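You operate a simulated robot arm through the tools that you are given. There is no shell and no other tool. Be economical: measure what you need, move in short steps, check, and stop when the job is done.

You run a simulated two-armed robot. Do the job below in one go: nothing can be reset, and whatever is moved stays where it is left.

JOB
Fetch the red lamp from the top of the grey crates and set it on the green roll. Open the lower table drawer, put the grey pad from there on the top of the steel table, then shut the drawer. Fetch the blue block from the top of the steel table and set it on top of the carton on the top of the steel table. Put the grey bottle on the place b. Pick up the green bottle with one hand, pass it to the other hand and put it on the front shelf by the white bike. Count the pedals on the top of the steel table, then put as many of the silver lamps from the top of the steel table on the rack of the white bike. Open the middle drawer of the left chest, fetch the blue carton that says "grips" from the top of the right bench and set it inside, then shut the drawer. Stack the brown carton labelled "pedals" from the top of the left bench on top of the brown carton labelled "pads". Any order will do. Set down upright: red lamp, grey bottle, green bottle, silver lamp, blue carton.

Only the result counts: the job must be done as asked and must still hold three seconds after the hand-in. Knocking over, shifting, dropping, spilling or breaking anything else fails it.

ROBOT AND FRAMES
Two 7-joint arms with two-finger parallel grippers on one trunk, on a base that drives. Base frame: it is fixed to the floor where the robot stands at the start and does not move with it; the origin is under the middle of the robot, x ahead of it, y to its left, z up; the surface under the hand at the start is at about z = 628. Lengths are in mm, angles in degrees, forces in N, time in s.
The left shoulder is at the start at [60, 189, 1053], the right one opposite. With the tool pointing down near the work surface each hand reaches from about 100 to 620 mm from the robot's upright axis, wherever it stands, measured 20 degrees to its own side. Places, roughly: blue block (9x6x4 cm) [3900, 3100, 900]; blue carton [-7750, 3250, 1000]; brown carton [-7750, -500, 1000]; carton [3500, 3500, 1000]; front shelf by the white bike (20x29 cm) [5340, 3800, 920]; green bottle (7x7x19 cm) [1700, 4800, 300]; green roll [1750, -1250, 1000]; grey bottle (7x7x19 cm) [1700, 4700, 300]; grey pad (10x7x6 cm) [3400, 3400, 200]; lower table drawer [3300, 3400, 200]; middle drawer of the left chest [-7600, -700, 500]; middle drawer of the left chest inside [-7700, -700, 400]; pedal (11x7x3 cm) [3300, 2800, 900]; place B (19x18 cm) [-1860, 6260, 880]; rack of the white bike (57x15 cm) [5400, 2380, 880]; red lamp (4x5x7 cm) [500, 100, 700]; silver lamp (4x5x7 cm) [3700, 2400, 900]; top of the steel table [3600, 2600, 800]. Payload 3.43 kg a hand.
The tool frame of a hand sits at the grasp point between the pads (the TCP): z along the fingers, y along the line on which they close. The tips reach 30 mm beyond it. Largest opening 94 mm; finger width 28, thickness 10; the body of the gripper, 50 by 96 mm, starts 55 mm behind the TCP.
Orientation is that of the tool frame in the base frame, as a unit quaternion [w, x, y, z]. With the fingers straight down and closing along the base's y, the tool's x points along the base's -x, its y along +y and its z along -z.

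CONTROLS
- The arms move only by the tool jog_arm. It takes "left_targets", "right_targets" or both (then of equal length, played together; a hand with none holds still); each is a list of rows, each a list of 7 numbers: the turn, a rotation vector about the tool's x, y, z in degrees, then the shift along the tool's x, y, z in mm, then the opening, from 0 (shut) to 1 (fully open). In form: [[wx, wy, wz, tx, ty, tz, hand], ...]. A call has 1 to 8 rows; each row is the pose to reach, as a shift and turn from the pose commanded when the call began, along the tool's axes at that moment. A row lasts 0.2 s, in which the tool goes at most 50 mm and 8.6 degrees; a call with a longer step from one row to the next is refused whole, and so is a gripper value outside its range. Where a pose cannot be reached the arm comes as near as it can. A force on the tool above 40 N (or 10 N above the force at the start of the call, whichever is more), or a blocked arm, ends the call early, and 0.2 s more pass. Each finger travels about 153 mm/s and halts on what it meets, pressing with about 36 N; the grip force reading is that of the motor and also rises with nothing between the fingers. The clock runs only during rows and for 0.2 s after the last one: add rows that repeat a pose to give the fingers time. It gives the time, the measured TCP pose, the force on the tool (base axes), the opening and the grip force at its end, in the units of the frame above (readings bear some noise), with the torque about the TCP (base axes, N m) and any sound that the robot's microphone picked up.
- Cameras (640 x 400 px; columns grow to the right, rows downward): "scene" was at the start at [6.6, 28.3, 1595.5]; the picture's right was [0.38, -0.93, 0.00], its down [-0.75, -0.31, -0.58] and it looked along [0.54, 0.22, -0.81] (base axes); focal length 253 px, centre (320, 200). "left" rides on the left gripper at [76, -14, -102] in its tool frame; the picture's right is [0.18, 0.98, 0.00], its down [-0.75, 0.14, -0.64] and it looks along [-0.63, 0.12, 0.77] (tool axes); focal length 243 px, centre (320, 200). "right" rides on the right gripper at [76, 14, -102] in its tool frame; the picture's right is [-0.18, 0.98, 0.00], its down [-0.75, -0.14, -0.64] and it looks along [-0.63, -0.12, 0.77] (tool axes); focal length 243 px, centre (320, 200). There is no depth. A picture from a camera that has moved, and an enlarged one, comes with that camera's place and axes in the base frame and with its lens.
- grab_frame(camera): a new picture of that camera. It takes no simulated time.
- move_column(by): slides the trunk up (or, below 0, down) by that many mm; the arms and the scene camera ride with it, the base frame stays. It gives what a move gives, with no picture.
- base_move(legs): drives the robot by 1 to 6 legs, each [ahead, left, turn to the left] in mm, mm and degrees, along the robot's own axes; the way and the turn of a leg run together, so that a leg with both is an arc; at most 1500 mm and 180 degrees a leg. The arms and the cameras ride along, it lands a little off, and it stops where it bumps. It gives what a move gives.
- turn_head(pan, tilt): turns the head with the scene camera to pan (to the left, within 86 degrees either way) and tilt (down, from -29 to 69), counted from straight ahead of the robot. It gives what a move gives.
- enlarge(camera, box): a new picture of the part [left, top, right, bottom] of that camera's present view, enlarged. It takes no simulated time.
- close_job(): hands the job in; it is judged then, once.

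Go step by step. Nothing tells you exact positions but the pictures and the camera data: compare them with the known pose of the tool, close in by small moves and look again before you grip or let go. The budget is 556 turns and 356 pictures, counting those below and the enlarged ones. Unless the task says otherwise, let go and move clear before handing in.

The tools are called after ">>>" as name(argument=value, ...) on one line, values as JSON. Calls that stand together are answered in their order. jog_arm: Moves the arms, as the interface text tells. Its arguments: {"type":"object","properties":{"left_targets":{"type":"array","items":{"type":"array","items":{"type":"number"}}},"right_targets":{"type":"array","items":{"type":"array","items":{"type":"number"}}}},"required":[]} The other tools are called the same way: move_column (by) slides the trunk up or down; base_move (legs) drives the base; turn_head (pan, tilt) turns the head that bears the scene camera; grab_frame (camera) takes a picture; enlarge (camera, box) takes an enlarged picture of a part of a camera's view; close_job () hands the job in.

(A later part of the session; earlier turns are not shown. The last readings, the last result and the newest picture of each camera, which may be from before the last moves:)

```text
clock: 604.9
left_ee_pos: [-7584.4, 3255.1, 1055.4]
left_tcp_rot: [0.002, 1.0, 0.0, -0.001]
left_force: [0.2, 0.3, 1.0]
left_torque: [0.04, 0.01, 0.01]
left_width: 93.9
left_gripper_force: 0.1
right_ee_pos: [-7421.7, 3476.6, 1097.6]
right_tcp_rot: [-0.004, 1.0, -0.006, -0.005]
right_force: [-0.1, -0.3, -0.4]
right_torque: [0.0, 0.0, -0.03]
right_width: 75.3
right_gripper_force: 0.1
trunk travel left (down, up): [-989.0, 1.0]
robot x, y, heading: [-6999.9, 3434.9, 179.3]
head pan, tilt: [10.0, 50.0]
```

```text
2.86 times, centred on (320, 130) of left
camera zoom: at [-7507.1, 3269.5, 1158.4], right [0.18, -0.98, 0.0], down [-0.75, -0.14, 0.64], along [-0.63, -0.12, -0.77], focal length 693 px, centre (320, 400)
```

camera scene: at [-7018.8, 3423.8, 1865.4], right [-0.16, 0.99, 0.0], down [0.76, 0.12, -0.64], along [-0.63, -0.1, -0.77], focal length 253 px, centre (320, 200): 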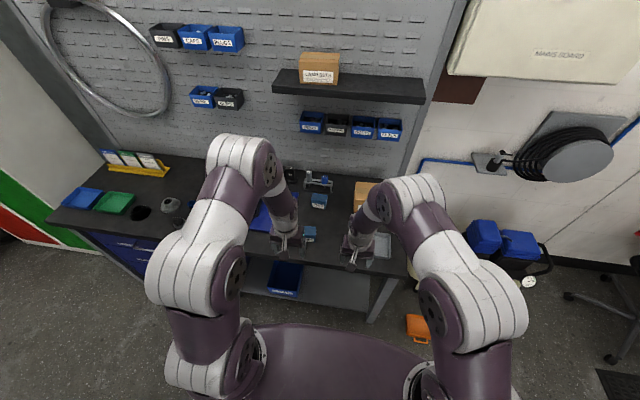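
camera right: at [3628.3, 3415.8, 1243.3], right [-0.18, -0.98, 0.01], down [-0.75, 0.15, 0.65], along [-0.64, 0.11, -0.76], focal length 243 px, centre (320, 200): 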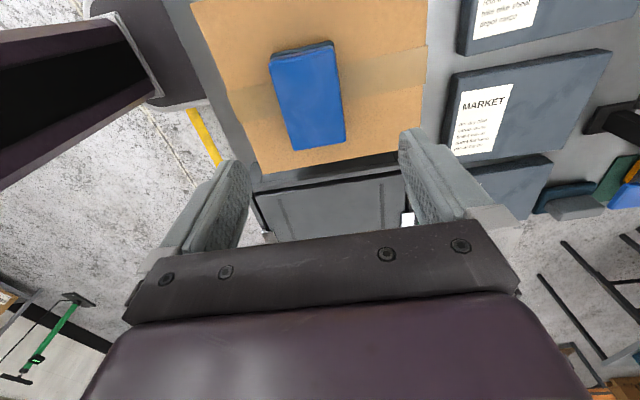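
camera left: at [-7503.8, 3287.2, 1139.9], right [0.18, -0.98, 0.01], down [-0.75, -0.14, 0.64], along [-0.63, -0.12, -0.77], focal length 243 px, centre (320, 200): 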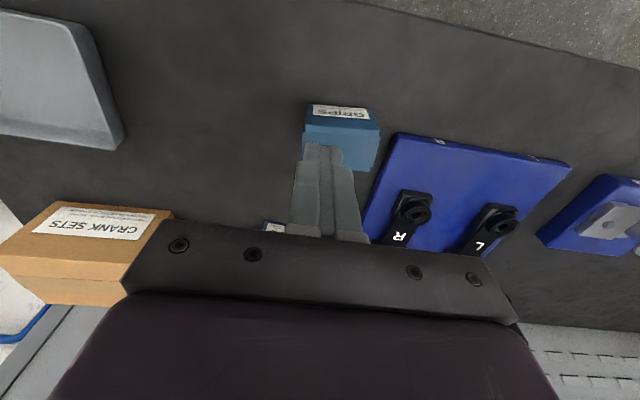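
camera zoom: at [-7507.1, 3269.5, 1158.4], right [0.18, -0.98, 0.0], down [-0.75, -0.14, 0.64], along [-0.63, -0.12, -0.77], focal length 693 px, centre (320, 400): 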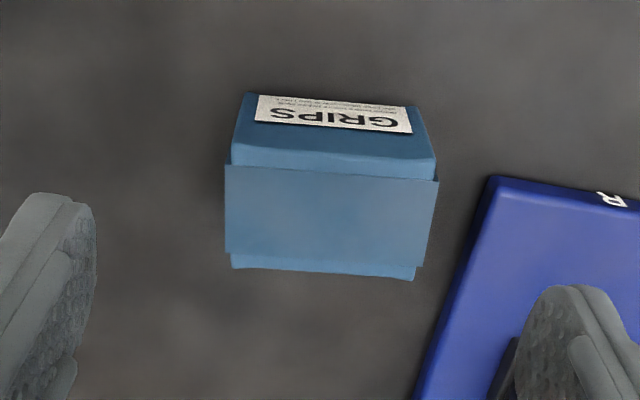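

>>> base_move(legs=[[60, 0, 0]])

>>> jog_arm(left_targets=[[0, 0, -5, 41, 8, 40, 0.85], [0, 0, -5, 41, 8, 80, 0.85]])

>>> grab_frame(camera="left")

```text
clock: 605.8
left_ee_pos: [-7637.0, 3255.5, 1060.8]
left_tcp_rot: [0.003, 1.0, -0.001, -0.005]
left_force: [-0.3, 1.0, 0.2]
left_torque: [0.02, 0.04, 0.0]
left_width: 93.9
left_gripper_force: 0.0
right_ee_pos: [-7474.0, 3476.8, 1102.3]
right_tcp_rot: [-0.005, 1.0, -0.007, -0.008]
right_force: [1.6, -0.6, 0.4]
right_torque: [0.01, 0.04, 0.0]
right_width: 75.3
right_gripper_force: 0.0
trunk travel left (down, up): [-989.0, 1.0]
robot x, y, heading: [-7063.7, 3436.2, 179.2]
head pan, tilt: [10.0, 50.0]
```

```text
refused: row 1 steps farther than a row can; nothing moved
```

```text
121 pictures are left
camera left: at [-7559.3, 3270.8, 1162.3], right [0.18, -0.98, 0.0], down [-0.75, -0.14, 0.65], along [-0.64, -0.12, -0.76], focal length 243 px, centre (320, 200)
```

left: 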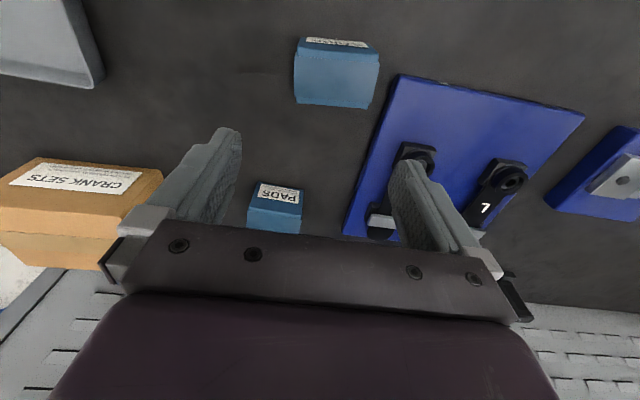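

>>> jog_arm(left_targets=[[0, 0, -5, 33, 8, 20, 0.85], [0, 0, -5, 33, 8, 60, 0.85], [0, 0, -5, 33, 8, 82, 0.85]])

>>> grab_frame(camera="left")

```text
clock: 606.6
left_ee_pos: [-7614.7, 3244.9, 971.2]
left_tcp_rot: [0.003, 0.999, 0.043, 0.0]
left_force: [-0.6, -0.3, -0.3]
left_torque: [0.01, -0.01, 0.0]
left_width: 79.8
left_gripper_force: 0.2
right_ee_pos: [-7482.7, 3478.0, 1097.4]
right_tcp_rot: [-0.004, 1.0, -0.006, -0.002]
right_force: [-0.3, 0.1, 0.3]
right_torque: [-0.02, -0.03, 0.01]
right_width: 75.4
right_gripper_force: 0.1
trunk travel left (down, up): [-989.0, 1.0]
robot x, y, heading: [-7061.9, 3439.8, 179.4]
head pan, tilt: [10.0, 50.0]
```

```text
120 pictures are left
camera left: at [-7539.3, 3266.4, 1074.3], right [0.27, -0.96, 0.0], down [-0.74, -0.2, 0.64], along [-0.62, -0.18, -0.77], focal length 243 px, centre (320, 200)
```

left: 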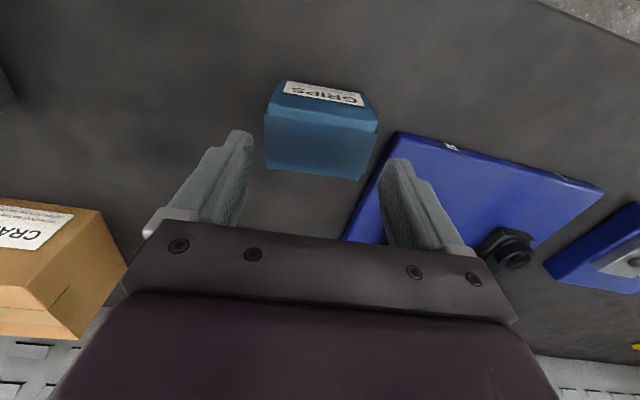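

>>> jog_arm(left_targets=[[0, 0, -2, 9, -2, 20, 0.85], [0, 0, -2, 9, -2, 40, 0.85], [0, 0, -2, 9, -2, 49, 0.85]])

>>> grab_frame(camera="left")

```text
clock: 607.4
left_ee_pos: [-7601.0, 3247.8, 925.2]
left_tcp_rot: [0.002, 0.998, 0.061, -0.003]
left_force: [-2.0, -0.7, 3.1]
left_torque: [-0.14, 0.04, -0.05]
left_width: 80.4
left_gripper_force: 0.4
right_ee_pos: [-7478.9, 3477.9, 1099.9]
right_tcp_rot: [-0.005, 1.0, -0.006, -0.004]
right_force: [0.4, 0.6, -0.9]
right_torque: [-0.01, 0.02, 0.02]
right_width: 75.0
right_gripper_force: 0.0
trunk travel left (down, up): [-989.0, 1.0]
robot x, y, heading: [-7062.3, 3440.4, 179.2]
head pan, tilt: [10.0, 50.0]
```

```text
119 pictures are left
camera left: at [-7526.9, 3272.7, 1026.9], right [0.3, -0.95, 0.0], down [-0.73, -0.23, 0.65], along [-0.61, -0.2, -0.76], focal length 243 px, centre (320, 200)
```

left: 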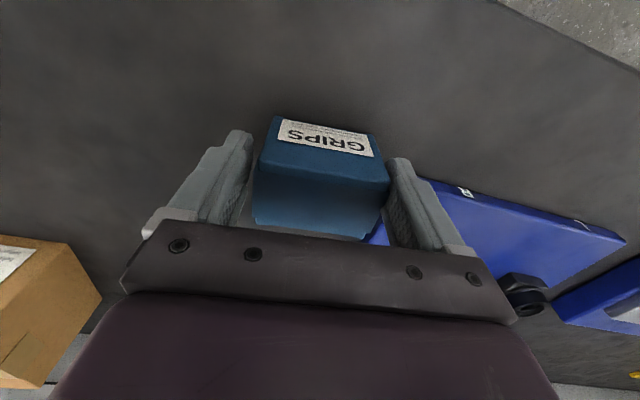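

>>> jog_arm(left_targets=[[0, 0, 0, 0, 0, -2, 0.7], [0, 0, 0, 0, 0, -2, 0.4], [0, 0, 0, 0, 0, -2, 0], [0, 0, 0, 0, 0, -2, 0]])

>>> grab_frame(camera="left")

```text
clock: 608.4
left_ee_pos: [-7602.0, 3249.4, 926.0]
left_tcp_rot: [0.003, 0.998, 0.06, -0.001]
left_force: [0.8, 0.3, -0.4]
left_torque: [0.0, -0.04, 0.0]
left_width: 74.2
left_gripper_force: 35.7
right_ee_pos: [-7481.4, 3476.6, 1099.6]
right_tcp_rot: [-0.005, 1.0, -0.006, -0.003]
right_force: [0.1, -0.7, 0.3]
right_torque: [0.0, 0.0, -0.01]
right_width: 75.2
right_gripper_force: 0.1
trunk travel left (down, up): [-989.0, 1.0]
robot x, y, heading: [-7064.2, 3438.3, 179.2]
head pan, tilt: [10.0, 50.0]
```

```text
118 pictures are left
camera left: at [-7527.9, 3273.0, 1028.3], right [0.3, -0.95, 0.0], down [-0.73, -0.23, 0.64], along [-0.61, -0.2, -0.77], focal length 243 px, centre (320, 200)
```

left: 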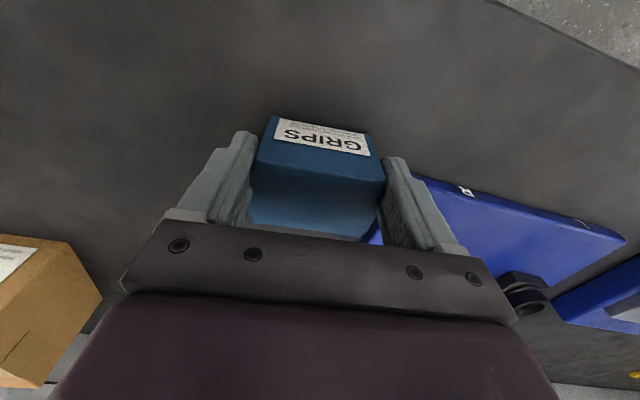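

Gripped (74 mm). I lift the carton, retract, and strafe south along the wall toward the left chest.

>>> jog_arm(left_targets=[[0, 0, 0, 0, 0, -45, 0], [0, 0, 0, 0, 0, -90, 0], [0, 0, 0, 0, 0, -135, 0], [0, 0, 0, 40, 0, -155, 0], [0, 0, 0, 80, 0, -165, 0], [0, 0, 0, 120, 0, -170, 0], [0, 0, 0, 150, 0, -175, 0]])

>>> base_move(legs=[[-230, 0, 0.8], [0, 1500, 0]])

>>> turn_head(pan=70, tilt=35)

>>> grab_frame(camera="scene")

```text
clock: 610.0
left_ee_pos: [-7451.1, 3268.5, 1100.5]
left_tcp_rot: [0.003, 0.998, 0.061, -0.002]
left_force: [0.1, -0.9, -2.2]
left_torque: [0.0, -0.02, 0.03]
left_width: 74.3
left_gripper_force: 36.0
right_ee_pos: [-7479.3, 3477.4, 1099.3]
right_tcp_rot: [-0.003, 1.0, -0.006, -0.005]
right_force: [0.3, -0.2, 0.0]
right_torque: [-0.01, 0.0, 0.0]
right_width: 75.2
right_gripper_force: 0.1
trunk travel left (down, up): [-989.0, 1.0]
robot x, y, heading: [-7063.0, 3438.3, 179.2]
head pan, tilt: [10.0, 50.0]
```

```text
clock: 618.8
left_ee_pos: [-7210.3, 1745.8, 1100.3]
left_tcp_rot: [0.003, 0.997, 0.072, -0.001]
left_force: [-0.1, 0.1, -1.2]
left_torque: [-0.01, -0.04, -0.01]
left_width: 74.1
left_gripper_force: 35.9
right_ee_pos: [-7242.3, 1953.0, 1098.5]
right_tcp_rot: [-0.004, 1.0, 0.006, -0.005]
right_force: [0.0, 0.3, -0.8]
right_torque: [-0.02, 0.0, -0.02]
right_width: 75.1
right_gripper_force: 0.0
trunk travel left (down, up): [-989.0, 1.0]
robot x, y, heading: [-6824.3, 1921.2, -179.4]
head pan, tilt: [10.0, 50.0]
```

```text
clock: 620.1
left_ee_pos: [-7210.0, 1745.9, 1099.5]
left_tcp_rot: [0.003, 0.997, 0.072, 0.0]
left_force: [0.6, 0.0, -1.5]
left_torque: [0.05, -0.03, 0.0]
left_width: 74.1
left_gripper_force: 36.0
right_ee_pos: [-7243.7, 1952.1, 1099.8]
right_tcp_rot: [-0.005, 1.0, 0.006, -0.004]
right_force: [-0.6, 0.3, 0.3]
right_torque: [-0.02, 0.0, -0.01]
right_width: 75.0
right_gripper_force: 0.1
trunk travel left (down, up): [-989.0, 1.0]
robot x, y, heading: [-6822.2, 1921.0, -179.2]
head pan, tilt: [70.0, 35.0]
```

```text
117 pictures are left
camera scene: at [-6793.2, 1841.0, 1887.1], right [-0.94, 0.33, 0.0], down [0.19, 0.54, -0.82], along [-0.27, -0.77, -0.57], focal length 253 px, centre (320, 200)
```

scene: 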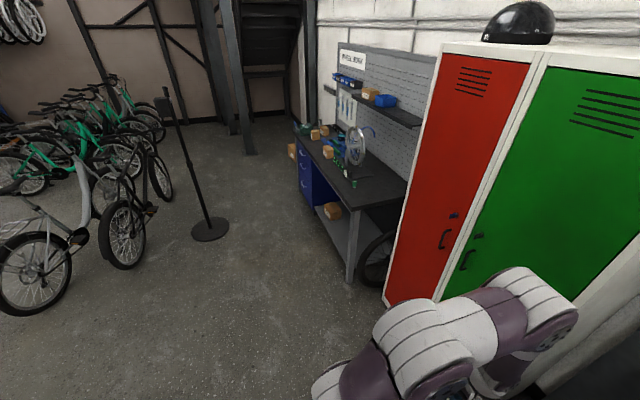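

>>> base_move(legs=[[60, 1300, -0.8], [20, 1000, 0]])

>>> turn_head(pan=10, tilt=45)

>>> grab_frame(camera="scene")

```text
clock: 631.5
left_ee_pos: [-7280.1, -569.1, 1100.3]
left_tcp_rot: [0.002, 0.998, 0.066, -0.001]
left_force: [0.3, -0.6, -0.8]
left_torque: [-0.01, -0.02, -0.01]
left_width: 74.2
left_gripper_force: 35.7
right_ee_pos: [-7310.7, -360.8, 1099.5]
right_tcp_rot: [-0.004, 1.0, -0.001, -0.004]
right_force: [-0.1, 0.6, -0.4]
right_torque: [0.02, -0.01, 0.03]
right_width: 75.1
right_gripper_force: 0.0
trunk travel left (down, up): [-989.0, 1.0]
robot x, y, heading: [-6890.5, -399.1, 179.7]
head pan, tilt: [70.0, 35.0]
```

```text
clock: 632.9
left_ee_pos: [-7281.2, -569.5, 1100.4]
left_tcp_rot: [0.003, 0.998, 0.065, -0.001]
left_force: [0.7, 0.3, -1.7]
left_torque: [0.0, -0.01, 0.02]
left_width: 74.0
left_gripper_force: 35.9
right_ee_pos: [-7311.2, -361.4, 1100.0]
right_tcp_rot: [-0.005, 1.0, -0.001, -0.004]
right_force: [-0.7, -0.6, -0.2]
right_torque: [0.02, -0.02, -0.01]
right_width: 75.0
right_gripper_force: 0.0
trunk travel left (down, up): [-989.0, 1.0]
robot x, y, heading: [-6890.0, -396.9, 180.1]
head pan, tilt: [10.0, 45.0]
```

```text
116 pictures are left
camera scene: at [-6912.3, -410.0, 1872.3], right [-0.17, 0.98, 0.0], down [0.7, 0.12, -0.71], along [-0.7, -0.12, -0.71], focal length 253 px, centre (320, 200)
```

scene: 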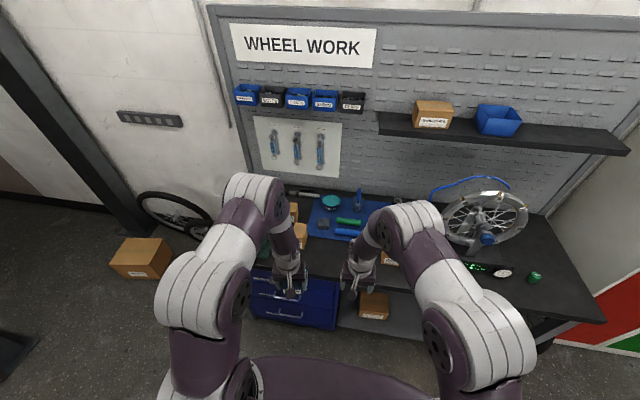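

>>> enlarge(camera="scene", box=[240, 170, 420, 330])

>>> grab_frame(camera="left")

```text
2.50 times, centred on (330, 250) of scene
camera zoom: at [-6912.3, -410.0, 1872.3], right [-0.17, 0.98, 0.0], down [0.7, 0.12, -0.71], along [-0.7, -0.12, -0.71], focal length 633 px, centre (295, 75)
```

zoom: 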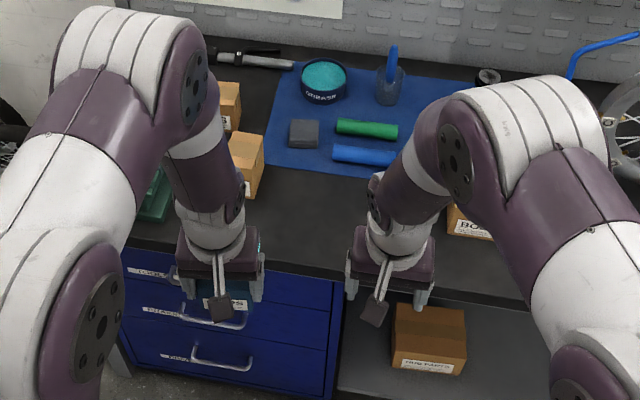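

```text
114 pictures are left
camera left: at [-7205.9, -544.5, 1203.1], right [0.31, -0.95, 0.0], down [-0.73, -0.24, 0.64], along [-0.61, -0.2, -0.77], focal length 243 px, centre (320, 200)
```

left: 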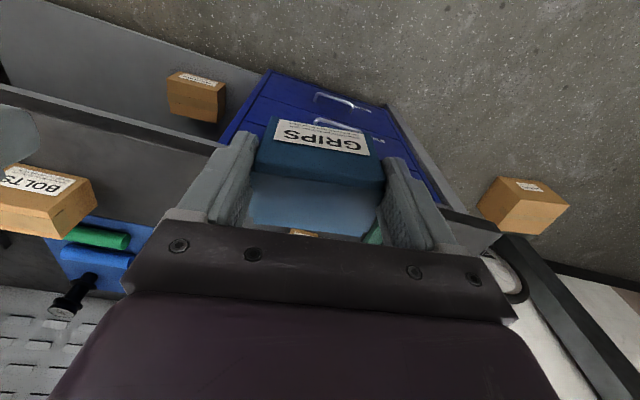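

>>> base_move(legs=[[-60, 420, 0]])

>>> move_column(by=-400)

>>> move_column(by=-250)

>>> turn_head(pan=0, tilt=40)

>>> grab_frame(camera="scene")

```text
clock: 635.5
left_ee_pos: [-7225.5, -985.5, 1100.2]
left_tcp_rot: [0.002, 0.998, 0.06, -0.001]
left_force: [-0.1, -0.1, -1.7]
left_torque: [-0.06, -0.01, 0.0]
left_width: 74.1
left_gripper_force: 36.2
right_ee_pos: [-7253.5, -776.9, 1097.6]
right_tcp_rot: [-0.003, 1.0, -0.006, -0.004]
right_force: [-1.0, -0.8, 0.3]
right_torque: [-0.01, -0.02, 0.01]
right_width: 75.4
right_gripper_force: 0.0
trunk travel left (down, up): [-989.0, 1.0]
robot x, y, heading: [-6834.8, -815.5, 179.3]
head pan, tilt: [10.0, 45.0]
```

```text
clock: 639.3
left_ee_pos: [-7224.4, -985.9, 699.8]
left_tcp_rot: [0.003, 0.998, 0.06, -0.001]
left_force: [-0.2, 0.5, -0.3]
left_torque: [0.02, -0.03, 0.03]
left_width: 74.3
left_gripper_force: 36.4
right_ee_pos: [-7252.6, -778.4, 698.6]
right_tcp_rot: [-0.004, 1.0, -0.006, -0.005]
right_force: [0.3, 0.9, 0.1]
right_torque: [-0.02, -0.03, 0.02]
right_width: 75.3
right_gripper_force: 0.1
trunk travel left (down, up): [-589.0, 401.0]
robot x, y, heading: [-6838.4, -816.7, 179.4]
head pan, tilt: [10.0, 45.0]
```

```text
clock: 641.9
left_ee_pos: [-7224.1, -987.1, 450.8]
left_tcp_rot: [0.003, 0.998, 0.06, -0.001]
left_force: [0.3, 0.1, -1.9]
left_torque: [0.0, -0.03, -0.04]
left_width: 74.0
left_gripper_force: 35.4
right_ee_pos: [-7253.5, -778.5, 448.7]
right_tcp_rot: [-0.003, 1.0, -0.007, -0.005]
right_force: [-0.3, 0.2, 0.4]
right_torque: [-0.01, 0.02, -0.02]
right_width: 75.2
right_gripper_force: 0.0
trunk travel left (down, up): [-339.0, 651.0]
robot x, y, heading: [-6831.5, -817.4, 178.9]
head pan, tilt: [10.0, 45.0]
```

```text
clock: 642.6
left_ee_pos: [-7224.9, -986.0, 450.6]
left_tcp_rot: [0.003, 0.998, 0.06, -0.001]
left_force: [0.2, 0.4, -1.8]
left_torque: [0.0, 0.0, 0.0]
left_width: 74.3
left_gripper_force: 36.1
right_ee_pos: [-7252.3, -779.1, 448.5]
right_tcp_rot: [-0.004, 1.0, -0.006, -0.005]
right_force: [0.0, -0.4, -0.3]
right_torque: [0.0, -0.02, -0.01]
right_width: 75.1
right_gripper_force: 0.1
trunk travel left (down, up): [-339.0, 651.0]
robot x, y, heading: [-6831.5, -817.3, 179.3]
head pan, tilt: [0.0, 40.0]
```

```text
113 pictures are left
camera scene: at [-6860.0, -817.1, 1229.6], right [0.01, 1.0, 0.0], down [0.64, -0.01, -0.77], along [-0.77, 0.01, -0.64], focal length 253 px, centre (320, 200)
```

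scene: 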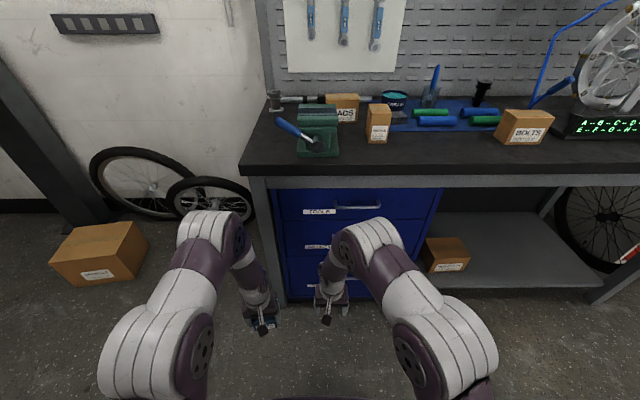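

>>> enlarge(camera="scene", box=[250, 80, 450, 160])

>>> enlarge(camera="scene", box=[240, 170, 460, 330])

```text
3.20 times, centred on (350, 120) of scene
camera zoom: at [-6860.0, -817.1, 1229.6], right [0.01, 1.0, 0.0], down [0.64, -0.01, -0.77], along [-0.77, 0.01, -0.64], focal length 810 px, centre (224, 456)
```

zoom: 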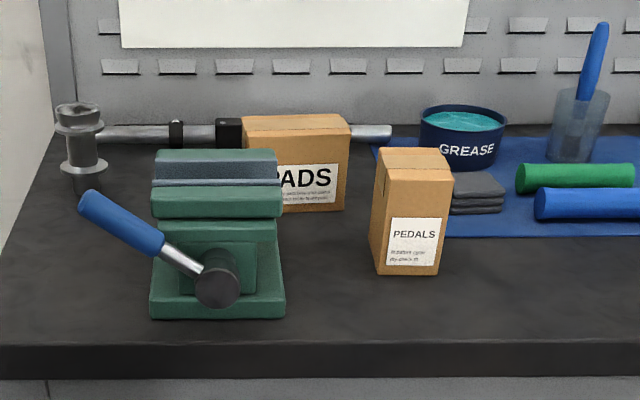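

```text
2.50 times, centred on (350, 250) of scene
camera zoom: at [-6860.0, -817.1, 1229.6], right [0.01, 1.0, 0.0], down [0.64, -0.01, -0.77], along [-0.77, 0.01, -0.64], focal length 633 px, centre (245, 75)
```

zoom: 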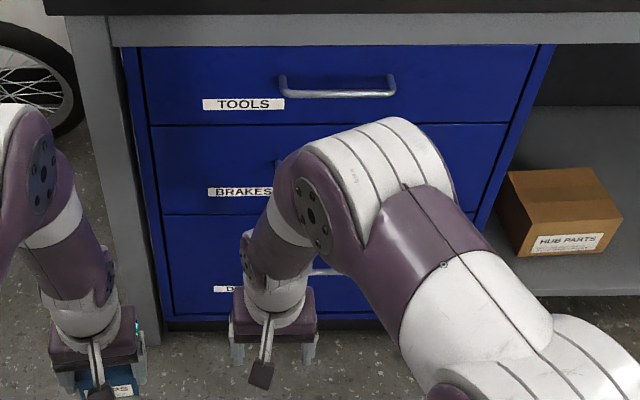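

>>> jog_arm(right_targets=[[0, 0, 0, 20, -40, 0, 0.8], [0, 0, 0, 40, -80, 0, 0.8], [0, 0, 0, 40, -120, 0, 0.8], [0, 0, 0, 40, -165, 0, 0.8], [0, 0, 0, 40, -205, 0, 0.8]])

>>> enlarge(camera="scene", box=[240, 170, 460, 330])

```text
clock: 643.8
left_ee_pos: [-7225.2, -986.5, 450.0]
left_tcp_rot: [0.002, 0.998, 0.06, -0.001]
left_force: [0.7, 0.2, -1.4]
left_torque: [-0.02, -0.07, 0.01]
left_width: 74.2
left_gripper_force: 35.3
right_ee_pos: [-7211.0, -573.1, 452.6]
right_tcp_rot: [-0.005, 1.0, -0.006, -0.003]
right_force: [0.0, -0.3, 0.4]
right_torque: [0.0, 0.03, -0.01]
right_width: 75.2
right_gripper_force: 0.0
trunk travel left (down, up): [-339.0, 651.0]
robot x, y, heading: [-6833.0, -821.8, 179.5]
head pan, tilt: [0.0, 40.0]
```

```text
2.50 times, centred on (350, 250) of scene
camera zoom: at [-6860.0, -816.8, 1229.6], right [0.01, 1.0, 0.0], down [0.64, -0.01, -0.77], along [-0.77, 0.01, -0.64], focal length 633 px, centre (245, 75)
```

zoom: 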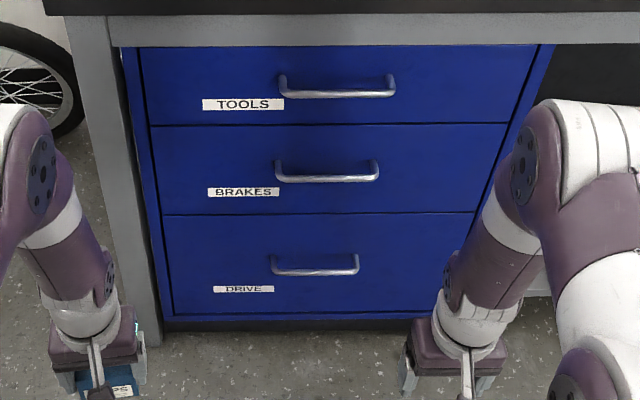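

Middle drawer is "BRAKES", handle near (-7485, -690, 520). I move south first to turn the right hand horizontal in free space.

>>> base_move(legs=[[0, 530, 0.5]])

>>> jog_arm(right_targets=[[4.9, -4.9, -4.9, -20, 0, 0, 0.8], [9.8, -9.8, -9.8, -40, 0, 0, 0.8], [14.7, -14.7, -14.7, -60, 0, 0, 0.8], [19.6, -19.6, -19.6, -80, 0, 0, 0.8], [24.5, -24.5, -24.5, -100, 0, 0, 0.8], [29.4, -29.4, -29.4, -120, 0, 0, 0.8], [34.3, -34.3, -34.3, -140, 0, 0, 0.8]])

>>> jog_arm(right_targets=[[4.9, -4.9, -4.9, 0, 0, 0, 0.8], [9.8, -9.8, -9.8, 0, 0, 0, 0.8], [14.7, -14.7, -14.7, 0, 0, 0, 0.8], [19.6, -19.6, -19.6, 0, 0, 0, 0.8], [24.5, -24.5, -24.5, 0, 0, 0, 0.8], [29.4, -29.4, -29.4, 0, 0, 0, 0.8], [34.3, -34.3, -34.3, 0, 0, 0, 0.8], [35, -35, -35, 0, 0, 0, 0.8]])

>>> grab_frame(camera="scene")

```text
clock: 646.9
left_ee_pos: [-7229.2, -1519.7, 450.0]
left_tcp_rot: [0.002, 0.998, 0.063, -0.001]
left_force: [0.4, -0.1, -0.7]
left_torque: [-0.02, 0.01, 0.0]
left_width: 74.0
left_gripper_force: 35.7
right_ee_pos: [-7217.0, -1106.7, 452.9]
right_tcp_rot: [-0.003, 1.0, -0.004, -0.004]
right_force: [0.0, 0.0, -0.4]
right_torque: [0.0, 0.0, -0.01]
right_width: 75.1
right_gripper_force: 0.2
trunk travel left (down, up): [-339.0, 651.0]
robot x, y, heading: [-6838.5, -1345.9, 179.5]
head pan, tilt: [0.0, 40.0]
```

```text
clock: 648.5
left_ee_pos: [-7228.4, -1520.5, 449.4]
left_tcp_rot: [0.003, 0.998, 0.062, -0.001]
left_force: [-0.3, 0.7, -1.4]
left_torque: [-0.01, -0.05, 0.0]
left_width: 74.0
left_gripper_force: 36.5
right_ee_pos: [-7355.8, -1104.6, 454.1]
right_tcp_rot: [-0.292, 0.867, 0.283, -0.289]
right_force: [0.0, 0.0, -0.4]
right_torque: [-0.02, 0.03, 0.02]
right_width: 75.2
right_gripper_force: 0.1
trunk travel left (down, up): [-339.0, 651.0]
robot x, y, heading: [-6835.3, -1349.0, 179.6]
head pan, tilt: [0.0, 40.0]
```

```text
clock: 650.3
left_ee_pos: [-7229.4, -1520.1, 449.9]
left_tcp_rot: [0.003, 0.998, 0.063, 0.0]
left_force: [-0.4, -0.2, -1.6]
left_torque: [-0.01, 0.0, -0.03]
left_width: 74.1
left_gripper_force: 36.4
right_ee_pos: [-7458.4, -1190.5, 473.4]
right_tcp_rot: [-0.497, 0.549, 0.491, -0.459]
right_force: [0.3, 0.8, 0.1]
right_torque: [0.01, 0.0, -0.04]
right_width: 75.1
right_gripper_force: 0.1
right hand out of reach, approached as far as the arm can: row 3, 4, 5, 6, 7, 8
trunk travel left (down, up): [-339.0, 651.0]
robot x, y, heading: [-6840.4, -1351.9, 179.7]
head pan, tilt: [0.0, 40.0]
```

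```text
109 pictures are left
camera scene: at [-6865.5, -1348.4, 1229.6], right [0.01, 1.0, 0.0], down [0.64, 0.0, -0.77], along [-0.77, 0.01, -0.64], focal length 253 px, centre (320, 200)
```

scene: 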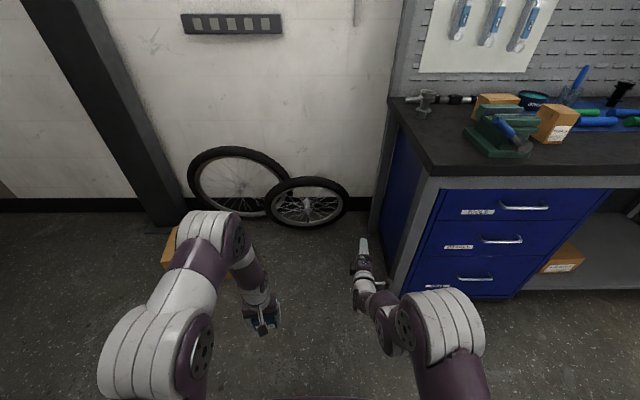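

>>> base_move(legs=[[-70, 0, 0.3], [0, -350, 0]])

>>> jog_arm(right_targets=[[0, 4, 2, 30, 0, 0, 0.8], [0, 5.5, 4, 65, 0, 0, 0.8], [0, 5.5, 5, 100, 0, 0, 0.8]])

>>> grab_frame(camera="right")

>>> grab_frame(camera="scene")

```text
clock: 653.1
left_ee_pos: [-7156.8, -1172.3, 449.4]
left_tcp_rot: [0.003, 0.998, 0.063, -0.001]
left_force: [-0.8, 0.5, -0.7]
left_torque: [0.0, -0.03, 0.02]
left_width: 74.2
left_gripper_force: 35.6
right_ee_pos: [-7385.7, -840.6, 474.2]
right_tcp_rot: [-0.497, 0.55, 0.489, -0.459]
right_force: [-0.2, -0.2, 0.9]
right_torque: [0.02, 0.0, 0.03]
right_width: 75.3
right_gripper_force: 0.0
trunk travel left (down, up): [-339.0, 651.0]
robot x, y, heading: [-6765.8, -1000.2, 179.7]
head pan, tilt: [0.0, 40.0]
```

```text
clock: 654.0
left_ee_pos: [-7157.1, -1170.6, 450.4]
left_tcp_rot: [0.003, 0.998, 0.062, -0.001]
left_force: [0.5, 0.7, -1.4]
left_torque: [-0.02, -0.06, 0.01]
left_width: 74.1
left_gripper_force: 36.1
right_ee_pos: [-7379.2, -773.2, 475.7]
right_tcp_rot: [-0.505, 0.597, 0.435, -0.447]
right_force: [-0.3, 0.3, -0.4]
right_torque: [0.03, -0.03, 0.01]
right_width: 75.2
right_gripper_force: 0.0
right hand out of reach, approached as far as the arm can: row 2, 3
trunk travel left (down, up): [-339.0, 651.0]
robot x, y, heading: [-6769.7, -998.0, 179.5]
head pan, tilt: [0.0, 40.0]
```

```text
108 pictures are left
camera right: at [-7261.4, -721.8, 464.4], right [0.03, -0.29, -0.96], down [0.45, -0.85, 0.27], along [-0.89, -0.44, 0.11], focal length 243 px, centre (320, 200)
```

right: 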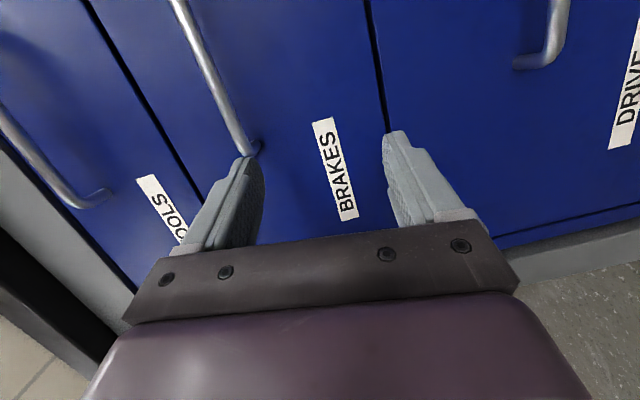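

```text
107 pictures are left
camera scene: at [-6793.0, -1000.2, 1229.6], right [0.01, 1.0, 0.0], down [0.64, 0.0, -0.77], along [-0.77, 0.01, -0.64], focal length 253 px, centre (320, 200)
```

scene: 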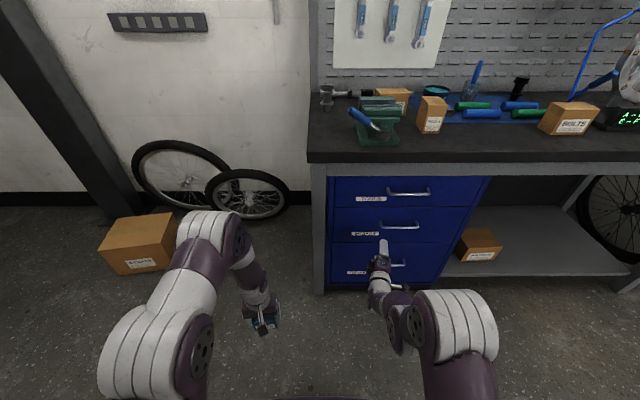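

>>> jog_arm(right_targets=[[2, -6.4, 0, 26, -33, 4, 0.7], [3.9, -12.8, 0, 52, -66, 7, 0.7]])

>>> grab_frame(camera="right")

```text
clock: 654.5
left_ee_pos: [-7157.0, -1171.1, 449.8]
left_tcp_rot: [0.003, 0.998, 0.063, 0.0]
left_force: [0.0, -0.1, -1.7]
left_torque: [0.0, 0.02, -0.01]
left_width: 74.0
left_gripper_force: 35.4
right_ee_pos: [-7392.7, -824.0, 512.4]
right_tcp_rot: [-0.494, 0.564, 0.451, -0.484]
right_force: [-0.2, 0.2, 0.0]
right_torque: [-0.01, 0.0, -0.02]
right_width: 65.8
right_gripper_force: 0.0
right hand out of reach, approached as far as the arm can: row 1, 2
trunk travel left (down, up): [-339.0, 651.0]
robot x, y, heading: [-6764.6, -1000.2, 179.7]
head pan, tilt: [0.0, 40.0]
```

```text
106 pictures are left
camera right: at [-7281.9, -762.8, 496.0], right [0.0, -0.29, -0.96], down [0.54, -0.81, 0.24], along [-0.84, -0.52, 0.15], focal length 243 px, centre (320, 200)
```

right: 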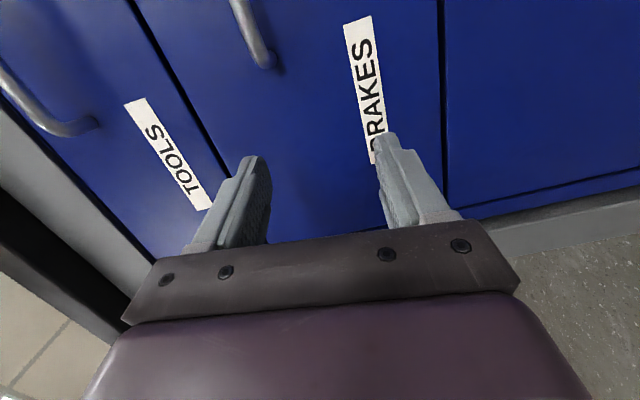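

>>> base_move(legs=[[0, -90, 0]])

>>> jog_arm(right_targets=[[0, -3.5, 0, 0, -12, 12, 0.7], [0, -7, 0, 0, -24, 24, 0.7]])

>>> grab_frame(camera="right")

>>> enlarge(camera="scene", box=[320, 170, 480, 310])

```text
clock: 655.7
left_ee_pos: [-7157.0, -1078.4, 449.9]
left_tcp_rot: [0.003, 0.998, 0.063, 0.0]
left_force: [-0.5, -0.4, -1.7]
left_torque: [0.02, 0.0, -0.02]
left_width: 74.1
left_gripper_force: 35.6
right_ee_pos: [-7392.6, -732.8, 512.3]
right_tcp_rot: [-0.494, 0.565, 0.45, -0.484]
right_force: [0.2, -0.2, 0.1]
right_torque: [0.01, 0.03, 0.01]
right_width: 65.7
right_gripper_force: 0.1
trunk travel left (down, up): [-339.0, 651.0]
robot x, y, heading: [-6767.8, -911.5, 179.7]
head pan, tilt: [0.0, 40.0]
```

```text
clock: 656.3
left_ee_pos: [-7156.6, -1079.4, 449.0]
left_tcp_rot: [0.001, 0.998, 0.063, -0.001]
left_force: [0.4, 0.0, -2.1]
left_torque: [-0.02, -0.03, -0.02]
left_width: 74.1
left_gripper_force: 36.3
right_ee_pos: [-7416.7, -777.7, 540.1]
right_tcp_rot: [-0.476, 0.545, 0.469, -0.506]
right_force: [-0.8, -0.5, 0.5]
right_torque: [0.01, -0.03, 0.01]
right_width: 65.8
right_gripper_force: 0.1
right hand out of reach, approached as far as the arm can: row 1, 2
trunk travel left (down, up): [-339.0, 651.0]
robot x, y, heading: [-6768.2, -911.5, 179.7]
head pan, tilt: [0.0, 40.0]
```

```text
105 pictures are left
camera right: at [-7310.6, -706.8, 523.2], right [0.02, -0.29, -0.96], down [0.6, -0.76, 0.24], along [-0.8, -0.58, 0.16], focal length 243 px, centre (320, 200)
```

right: 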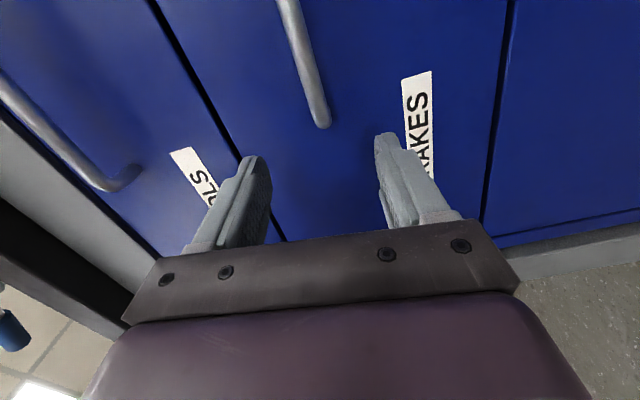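

```text
2.86 times, centred on (400, 240) of scene
camera zoom: at [-6792.2, -908.6, 1229.6], right [0.01, 1.0, 0.0], down [0.64, 0.0, -0.77], along [-0.77, 0.01, -0.64], focal length 724 px, centre (91, 86)
```

zoom: 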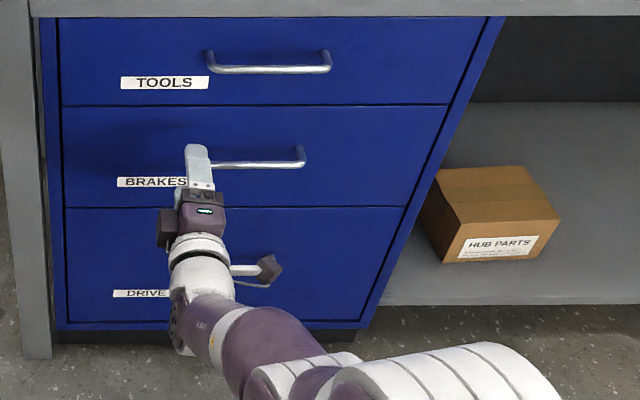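

>>> base_move(legs=[[0, -65, 0]])

>>> grab_frame(camera="right")

>>> enlarge(camera="scene", box=[320, 170, 480, 310])

```text
clock: 657.2
left_ee_pos: [-7156.0, -1013.1, 450.1]
left_tcp_rot: [0.003, 0.998, 0.062, -0.001]
left_force: [0.1, -0.3, -0.8]
left_torque: [-0.01, -0.05, -0.03]
left_width: 74.1
left_gripper_force: 35.7
right_ee_pos: [-7416.7, -712.3, 539.8]
right_tcp_rot: [-0.475, 0.546, 0.47, -0.505]
right_force: [0.5, -0.3, 0.1]
right_torque: [0.02, 0.0, -0.02]
right_width: 65.8
right_gripper_force: 0.1
trunk travel left (down, up): [-339.0, 651.0]
robot x, y, heading: [-6763.6, -844.3, 179.6]
head pan, tilt: [0.0, 40.0]
```

```text
103 pictures are left
camera right: at [-7310.2, -641.0, 523.0], right [0.02, -0.29, -0.96], down [0.6, -0.76, 0.24], along [-0.8, -0.58, 0.16], focal length 243 px, centre (320, 200)
```

right: 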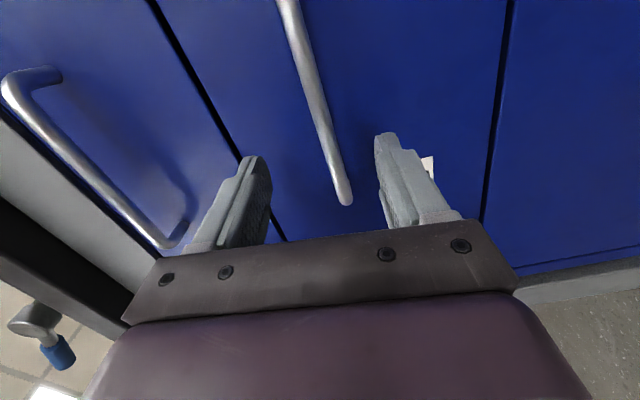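

```text
2.86 times, centred on (400, 240) of scene
camera zoom: at [-6791.8, -842.3, 1229.6], right [0.01, 1.0, 0.0], down [0.64, -0.01, -0.77], along [-0.77, 0.01, -0.64], focal length 724 px, centre (91, 86)
```

zoom: 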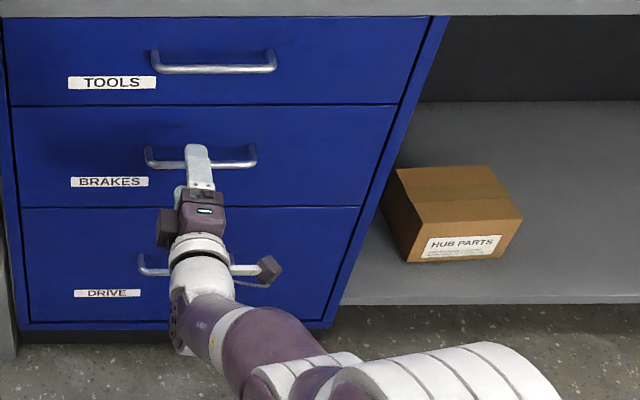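

>>> base_move(legs=[[35, 0, 0]])

>>> grab_frame(camera="right")

```text
clock: 658.1
left_ee_pos: [-7191.9, -1014.8, 448.8]
left_tcp_rot: [0.003, 0.998, 0.063, 0.001]
left_force: [-0.8, -0.1, -1.7]
left_torque: [0.03, -0.01, -0.01]
left_width: 74.3
left_gripper_force: 36.2
right_ee_pos: [-7452.4, -711.6, 539.9]
right_tcp_rot: [-0.476, 0.545, 0.47, -0.506]
right_force: [-0.3, 0.2, 0.0]
right_torque: [-0.02, -0.02, 0.04]
right_width: 66.0
right_gripper_force: 0.1
trunk travel left (down, up): [-339.0, 651.0]
robot x, y, heading: [-6799.9, -842.1, 179.3]
head pan, tilt: [0.0, 40.0]
```

```text
101 pictures are left
camera right: at [-7345.7, -641.0, 522.7], right [0.02, -0.29, -0.96], down [0.6, -0.76, 0.24], along [-0.8, -0.58, 0.16], focal length 243 px, centre (320, 200)
```

right: 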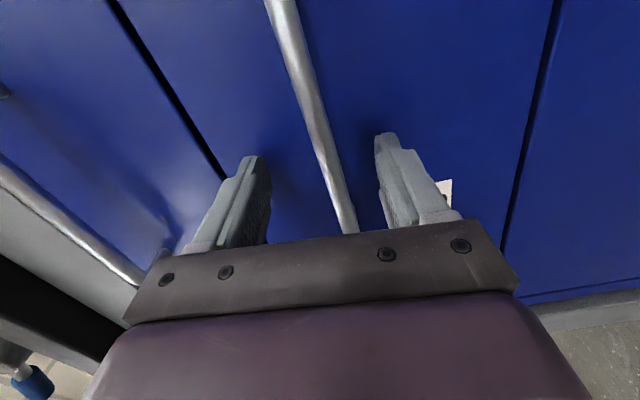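

>>> base_move(legs=[[8, 0, 0]])

>>> jog_arm(right_targets=[[0, 0, 0, 0, 0, 0, 0.3], [0, 0, 0, 0, 0, 0, 0], [0, 0, 0, 0, 0, 0, 0], [0, 0, 0, 0, 0, 0, 0]])

>>> grab_frame(camera="right")

```text
clock: 658.8
left_ee_pos: [-7199.8, -1013.7, 450.1]
left_tcp_rot: [0.002, 0.998, 0.063, 0.0]
left_force: [0.6, -0.6, -1.1]
left_torque: [0.02, 0.0, 0.03]
left_width: 73.9
left_gripper_force: 36.2
right_ee_pos: [-7459.3, -712.3, 539.9]
right_tcp_rot: [-0.475, 0.545, 0.47, -0.506]
right_force: [11.0, -0.4, 0.5]
right_torque: [0.03, 0.39, 0.07]
right_width: 65.6
right_gripper_force: 0.1
trunk travel left (down, up): [-339.0, 651.0]
robot x, y, heading: [-6809.0, -846.1, 179.6]
head pan, tilt: [0.0, 40.0]
```

```text
clock: 660.0
left_ee_pos: [-7197.5, -1015.2, 450.9]
left_tcp_rot: [0.002, 0.998, 0.063, 0.0]
left_force: [-0.2, 0.3, -1.0]
left_torque: [0.02, 0.01, 0.03]
left_width: 74.1
left_gripper_force: 36.3
right_ee_pos: [-7455.3, -711.7, 531.7]
right_tcp_rot: [-0.472, 0.549, 0.477, -0.499]
right_force: [0.4, -0.8, -10.6]
right_torque: [1.19, -0.08, -0.35]
right_width: 17.3
right_gripper_force: 44.9
trunk travel left (down, up): [-339.0, 651.0]
robot x, y, heading: [-6807.4, -844.2, 179.3]
head pan, tilt: [0.0, 40.0]
stopped in row 4 (right hand): the force on the tool passed its limit at 41 N (the readings are from after the stop); the commanded pose is now the measured one
```

```text
100 pictures are left
camera right: at [-7349.2, -641.0, 517.2], right [0.04, -0.28, -0.96], down [0.6, -0.76, 0.25], along [-0.8, -0.58, 0.14], focal length 243 px, centre (320, 200)
```

right: 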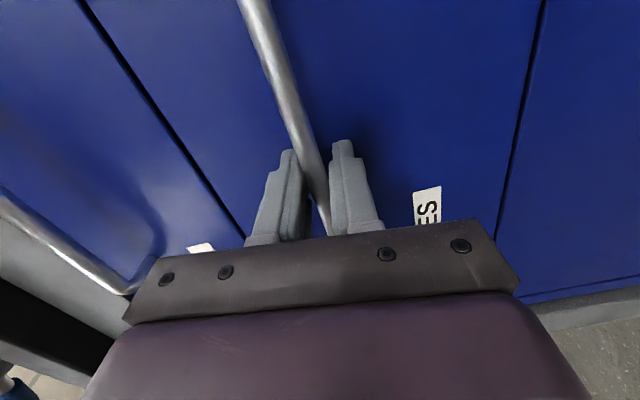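

>>> base_move(legs=[[-90, 0, 0]])

>>> base_move(legs=[[-80, 0, 0]])

>>> grab_frame(camera="scene")

```text
clock: 661.1
left_ee_pos: [-7110.2, -1015.7, 449.1]
left_tcp_rot: [0.002, 0.998, 0.062, 0.001]
left_force: [0.5, 0.1, -1.4]
left_torque: [0.0, -0.02, -0.01]
left_width: 74.4
left_gripper_force: 35.1
right_ee_pos: [-7368.7, -711.9, 531.1]
right_tcp_rot: [-0.471, 0.55, 0.474, -0.5]
right_force: [1.0, 10.7, -18.3]
right_torque: [1.08, 0.01, -0.69]
right_width: 17.2
right_gripper_force: 45.4
trunk travel left (down, up): [-339.0, 651.0]
robot x, y, heading: [-6720.1, -846.6, 179.6]
head pan, tilt: [0.0, 40.0]
```

```text
clock: 662.1
left_ee_pos: [-7092.1, -1039.9, 449.5]
left_tcp_rot: [0.002, 0.999, 0.043, 0.0]
left_force: [0.5, -0.3, -0.7]
left_torque: [0.02, -0.03, -0.01]
left_width: 74.5
left_gripper_force: 36.5
right_ee_pos: [-7336.5, -724.0, 532.1]
right_tcp_rot: [-0.484, 0.561, 0.462, -0.488]
right_force: [1.2, 0.6, 0.4]
right_torque: [1.1, 0.02, -0.32]
right_width: 17.3
right_gripper_force: 45.4
trunk travel left (down, up): [-339.0, 651.0]
robot x, y, heading: [-6694.5, -888.9, 177.1]
head pan, tilt: [0.0, 40.0]
stopped in leg 1: the force on the tool passed its limit at 55 N (the readings are from after the stop); the commanded pose is now the measured one
```

```text
99 pictures are left
camera scene: at [-6721.1, -884.5, 1229.7], right [0.05, 1.0, 0.0], down [0.64, -0.03, -0.77], along [-0.77, 0.04, -0.64], focal length 253 px, centre (320, 200)
```

scene: 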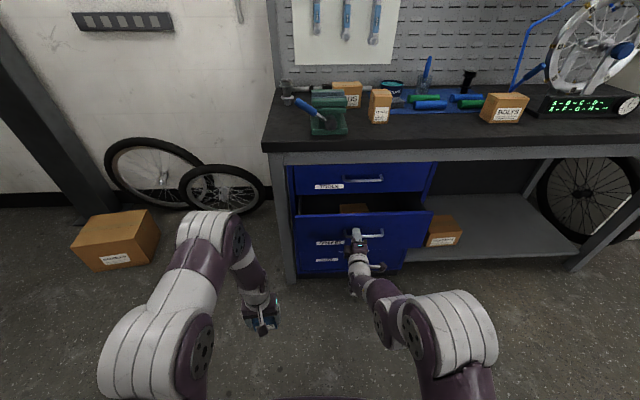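

The base rear touches a floor pole, so the drawer is only 120 mm open. I release, shift, and re-grip with the robot angled so it can pull clear of the pole.

>>> jog_arm(right_targets=[[0, 0, 0, 0, 0, 0, 0.4], [0, 0, 0, 0, 0, 0, 0.8], [0, 0, 0, 0, 0, 0, 0.8]])

>>> base_move(legs=[[-45, 60, 0], [0, 70, 0], [0, 0, -12]])

>>> grab_frame(camera="scene")

>>> grab_frame(camera="right")

```text
clock: 662.9
left_ee_pos: [-7091.5, -1040.7, 449.4]
left_tcp_rot: [0.003, 0.999, 0.042, -0.001]
left_force: [0.7, 1.0, -0.1]
left_torque: [0.0, 0.01, -0.05]
left_width: 74.0
left_gripper_force: 36.2
right_ee_pos: [-7336.4, -722.9, 531.3]
right_tcp_rot: [-0.484, 0.561, 0.462, -0.488]
right_force: [0.9, -0.2, -0.1]
right_torque: [-0.05, 0.0, 0.03]
right_width: 74.8
right_gripper_force: 0.0
trunk travel left (down, up): [-339.0, 651.0]
robot x, y, heading: [-6692.9, -885.7, 177.1]
head pan, tilt: [0.0, 40.0]
```

```text
clock: 665.4
left_ee_pos: [-7076.3, -1084.3, 450.9]
left_tcp_rot: [0.002, 0.998, -0.064, -0.001]
left_force: [0.1, 1.6, -1.3]
left_torque: [0.02, -0.01, 0.0]
left_width: 74.0
left_gripper_force: 35.3
right_ee_pos: [-7248.8, -723.6, 531.4]
right_tcp_rot: [-0.532, 0.606, 0.4, -0.435]
right_force: [-0.1, -1.1, -0.6]
right_torque: [-0.01, 0.01, 0.03]
right_width: 75.2
right_gripper_force: 0.1
trunk travel left (down, up): [-339.0, 651.0]
robot x, y, heading: [-6660.1, -1014.8, 165.2]
head pan, tilt: [0.0, 40.0]
```

```text
98 pictures are left
camera scene: at [-6682.1, -1009.5, 1229.6], right [0.26, 0.97, 0.0], down [0.62, -0.17, -0.77], along [-0.74, 0.2, -0.64], focal length 253 px, centre (320, 200)
```

scene: 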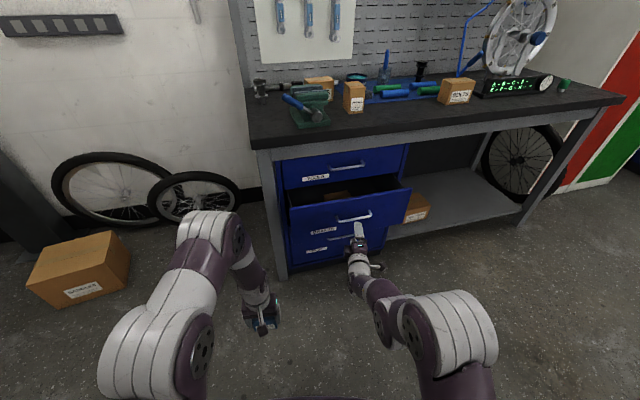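

```text
97 pictures are left
camera right: at [-7128.5, -682.5, 517.0], right [-0.03, -0.29, -0.96], down [0.38, -0.89, 0.25], along [-0.92, -0.36, 0.14], focal length 243 px, centre (320, 200)
```

right: 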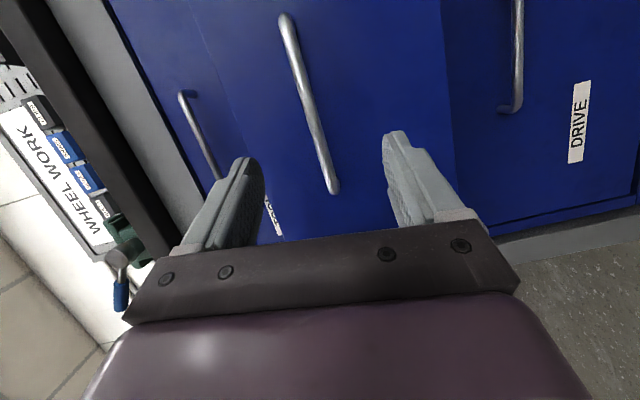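

>>> base_move(legs=[[86, 0, 0]])

>>> grab_frame(camera="right")

```text
clock: 666.4
left_ee_pos: [-7159.0, -1064.4, 450.3]
left_tcp_rot: [0.002, 0.998, -0.062, 0.0]
left_force: [-0.1, -0.7, -1.4]
left_torque: [0.0, -0.02, -0.04]
left_width: 74.2
left_gripper_force: 35.8
right_ee_pos: [-7334.3, -703.5, 531.1]
right_tcp_rot: [-0.532, 0.606, 0.4, -0.434]
right_force: [0.4, 0.7, -0.1]
right_torque: [0.0, -0.02, 0.0]
right_width: 75.2
right_gripper_force: 0.1
trunk travel left (down, up): [-339.0, 651.0]
robot x, y, heading: [-6740.2, -996.8, 165.3]
head pan, tilt: [0.0, 40.0]
```

```text
96 pictures are left
camera right: at [-7212.9, -661.6, 516.6], right [-0.03, -0.29, -0.96], down [0.38, -0.89, 0.25], along [-0.92, -0.36, 0.14], focal length 243 px, centre (320, 200)
```

right: 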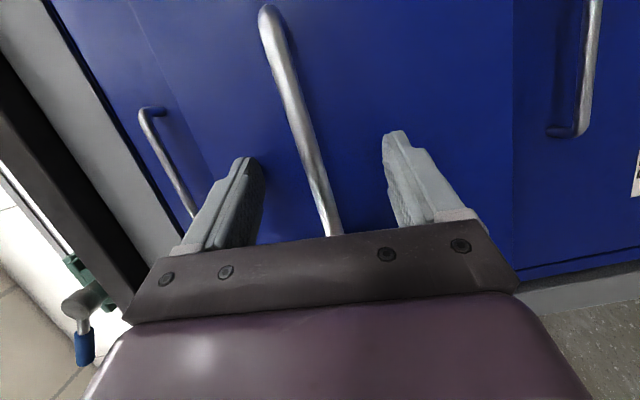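

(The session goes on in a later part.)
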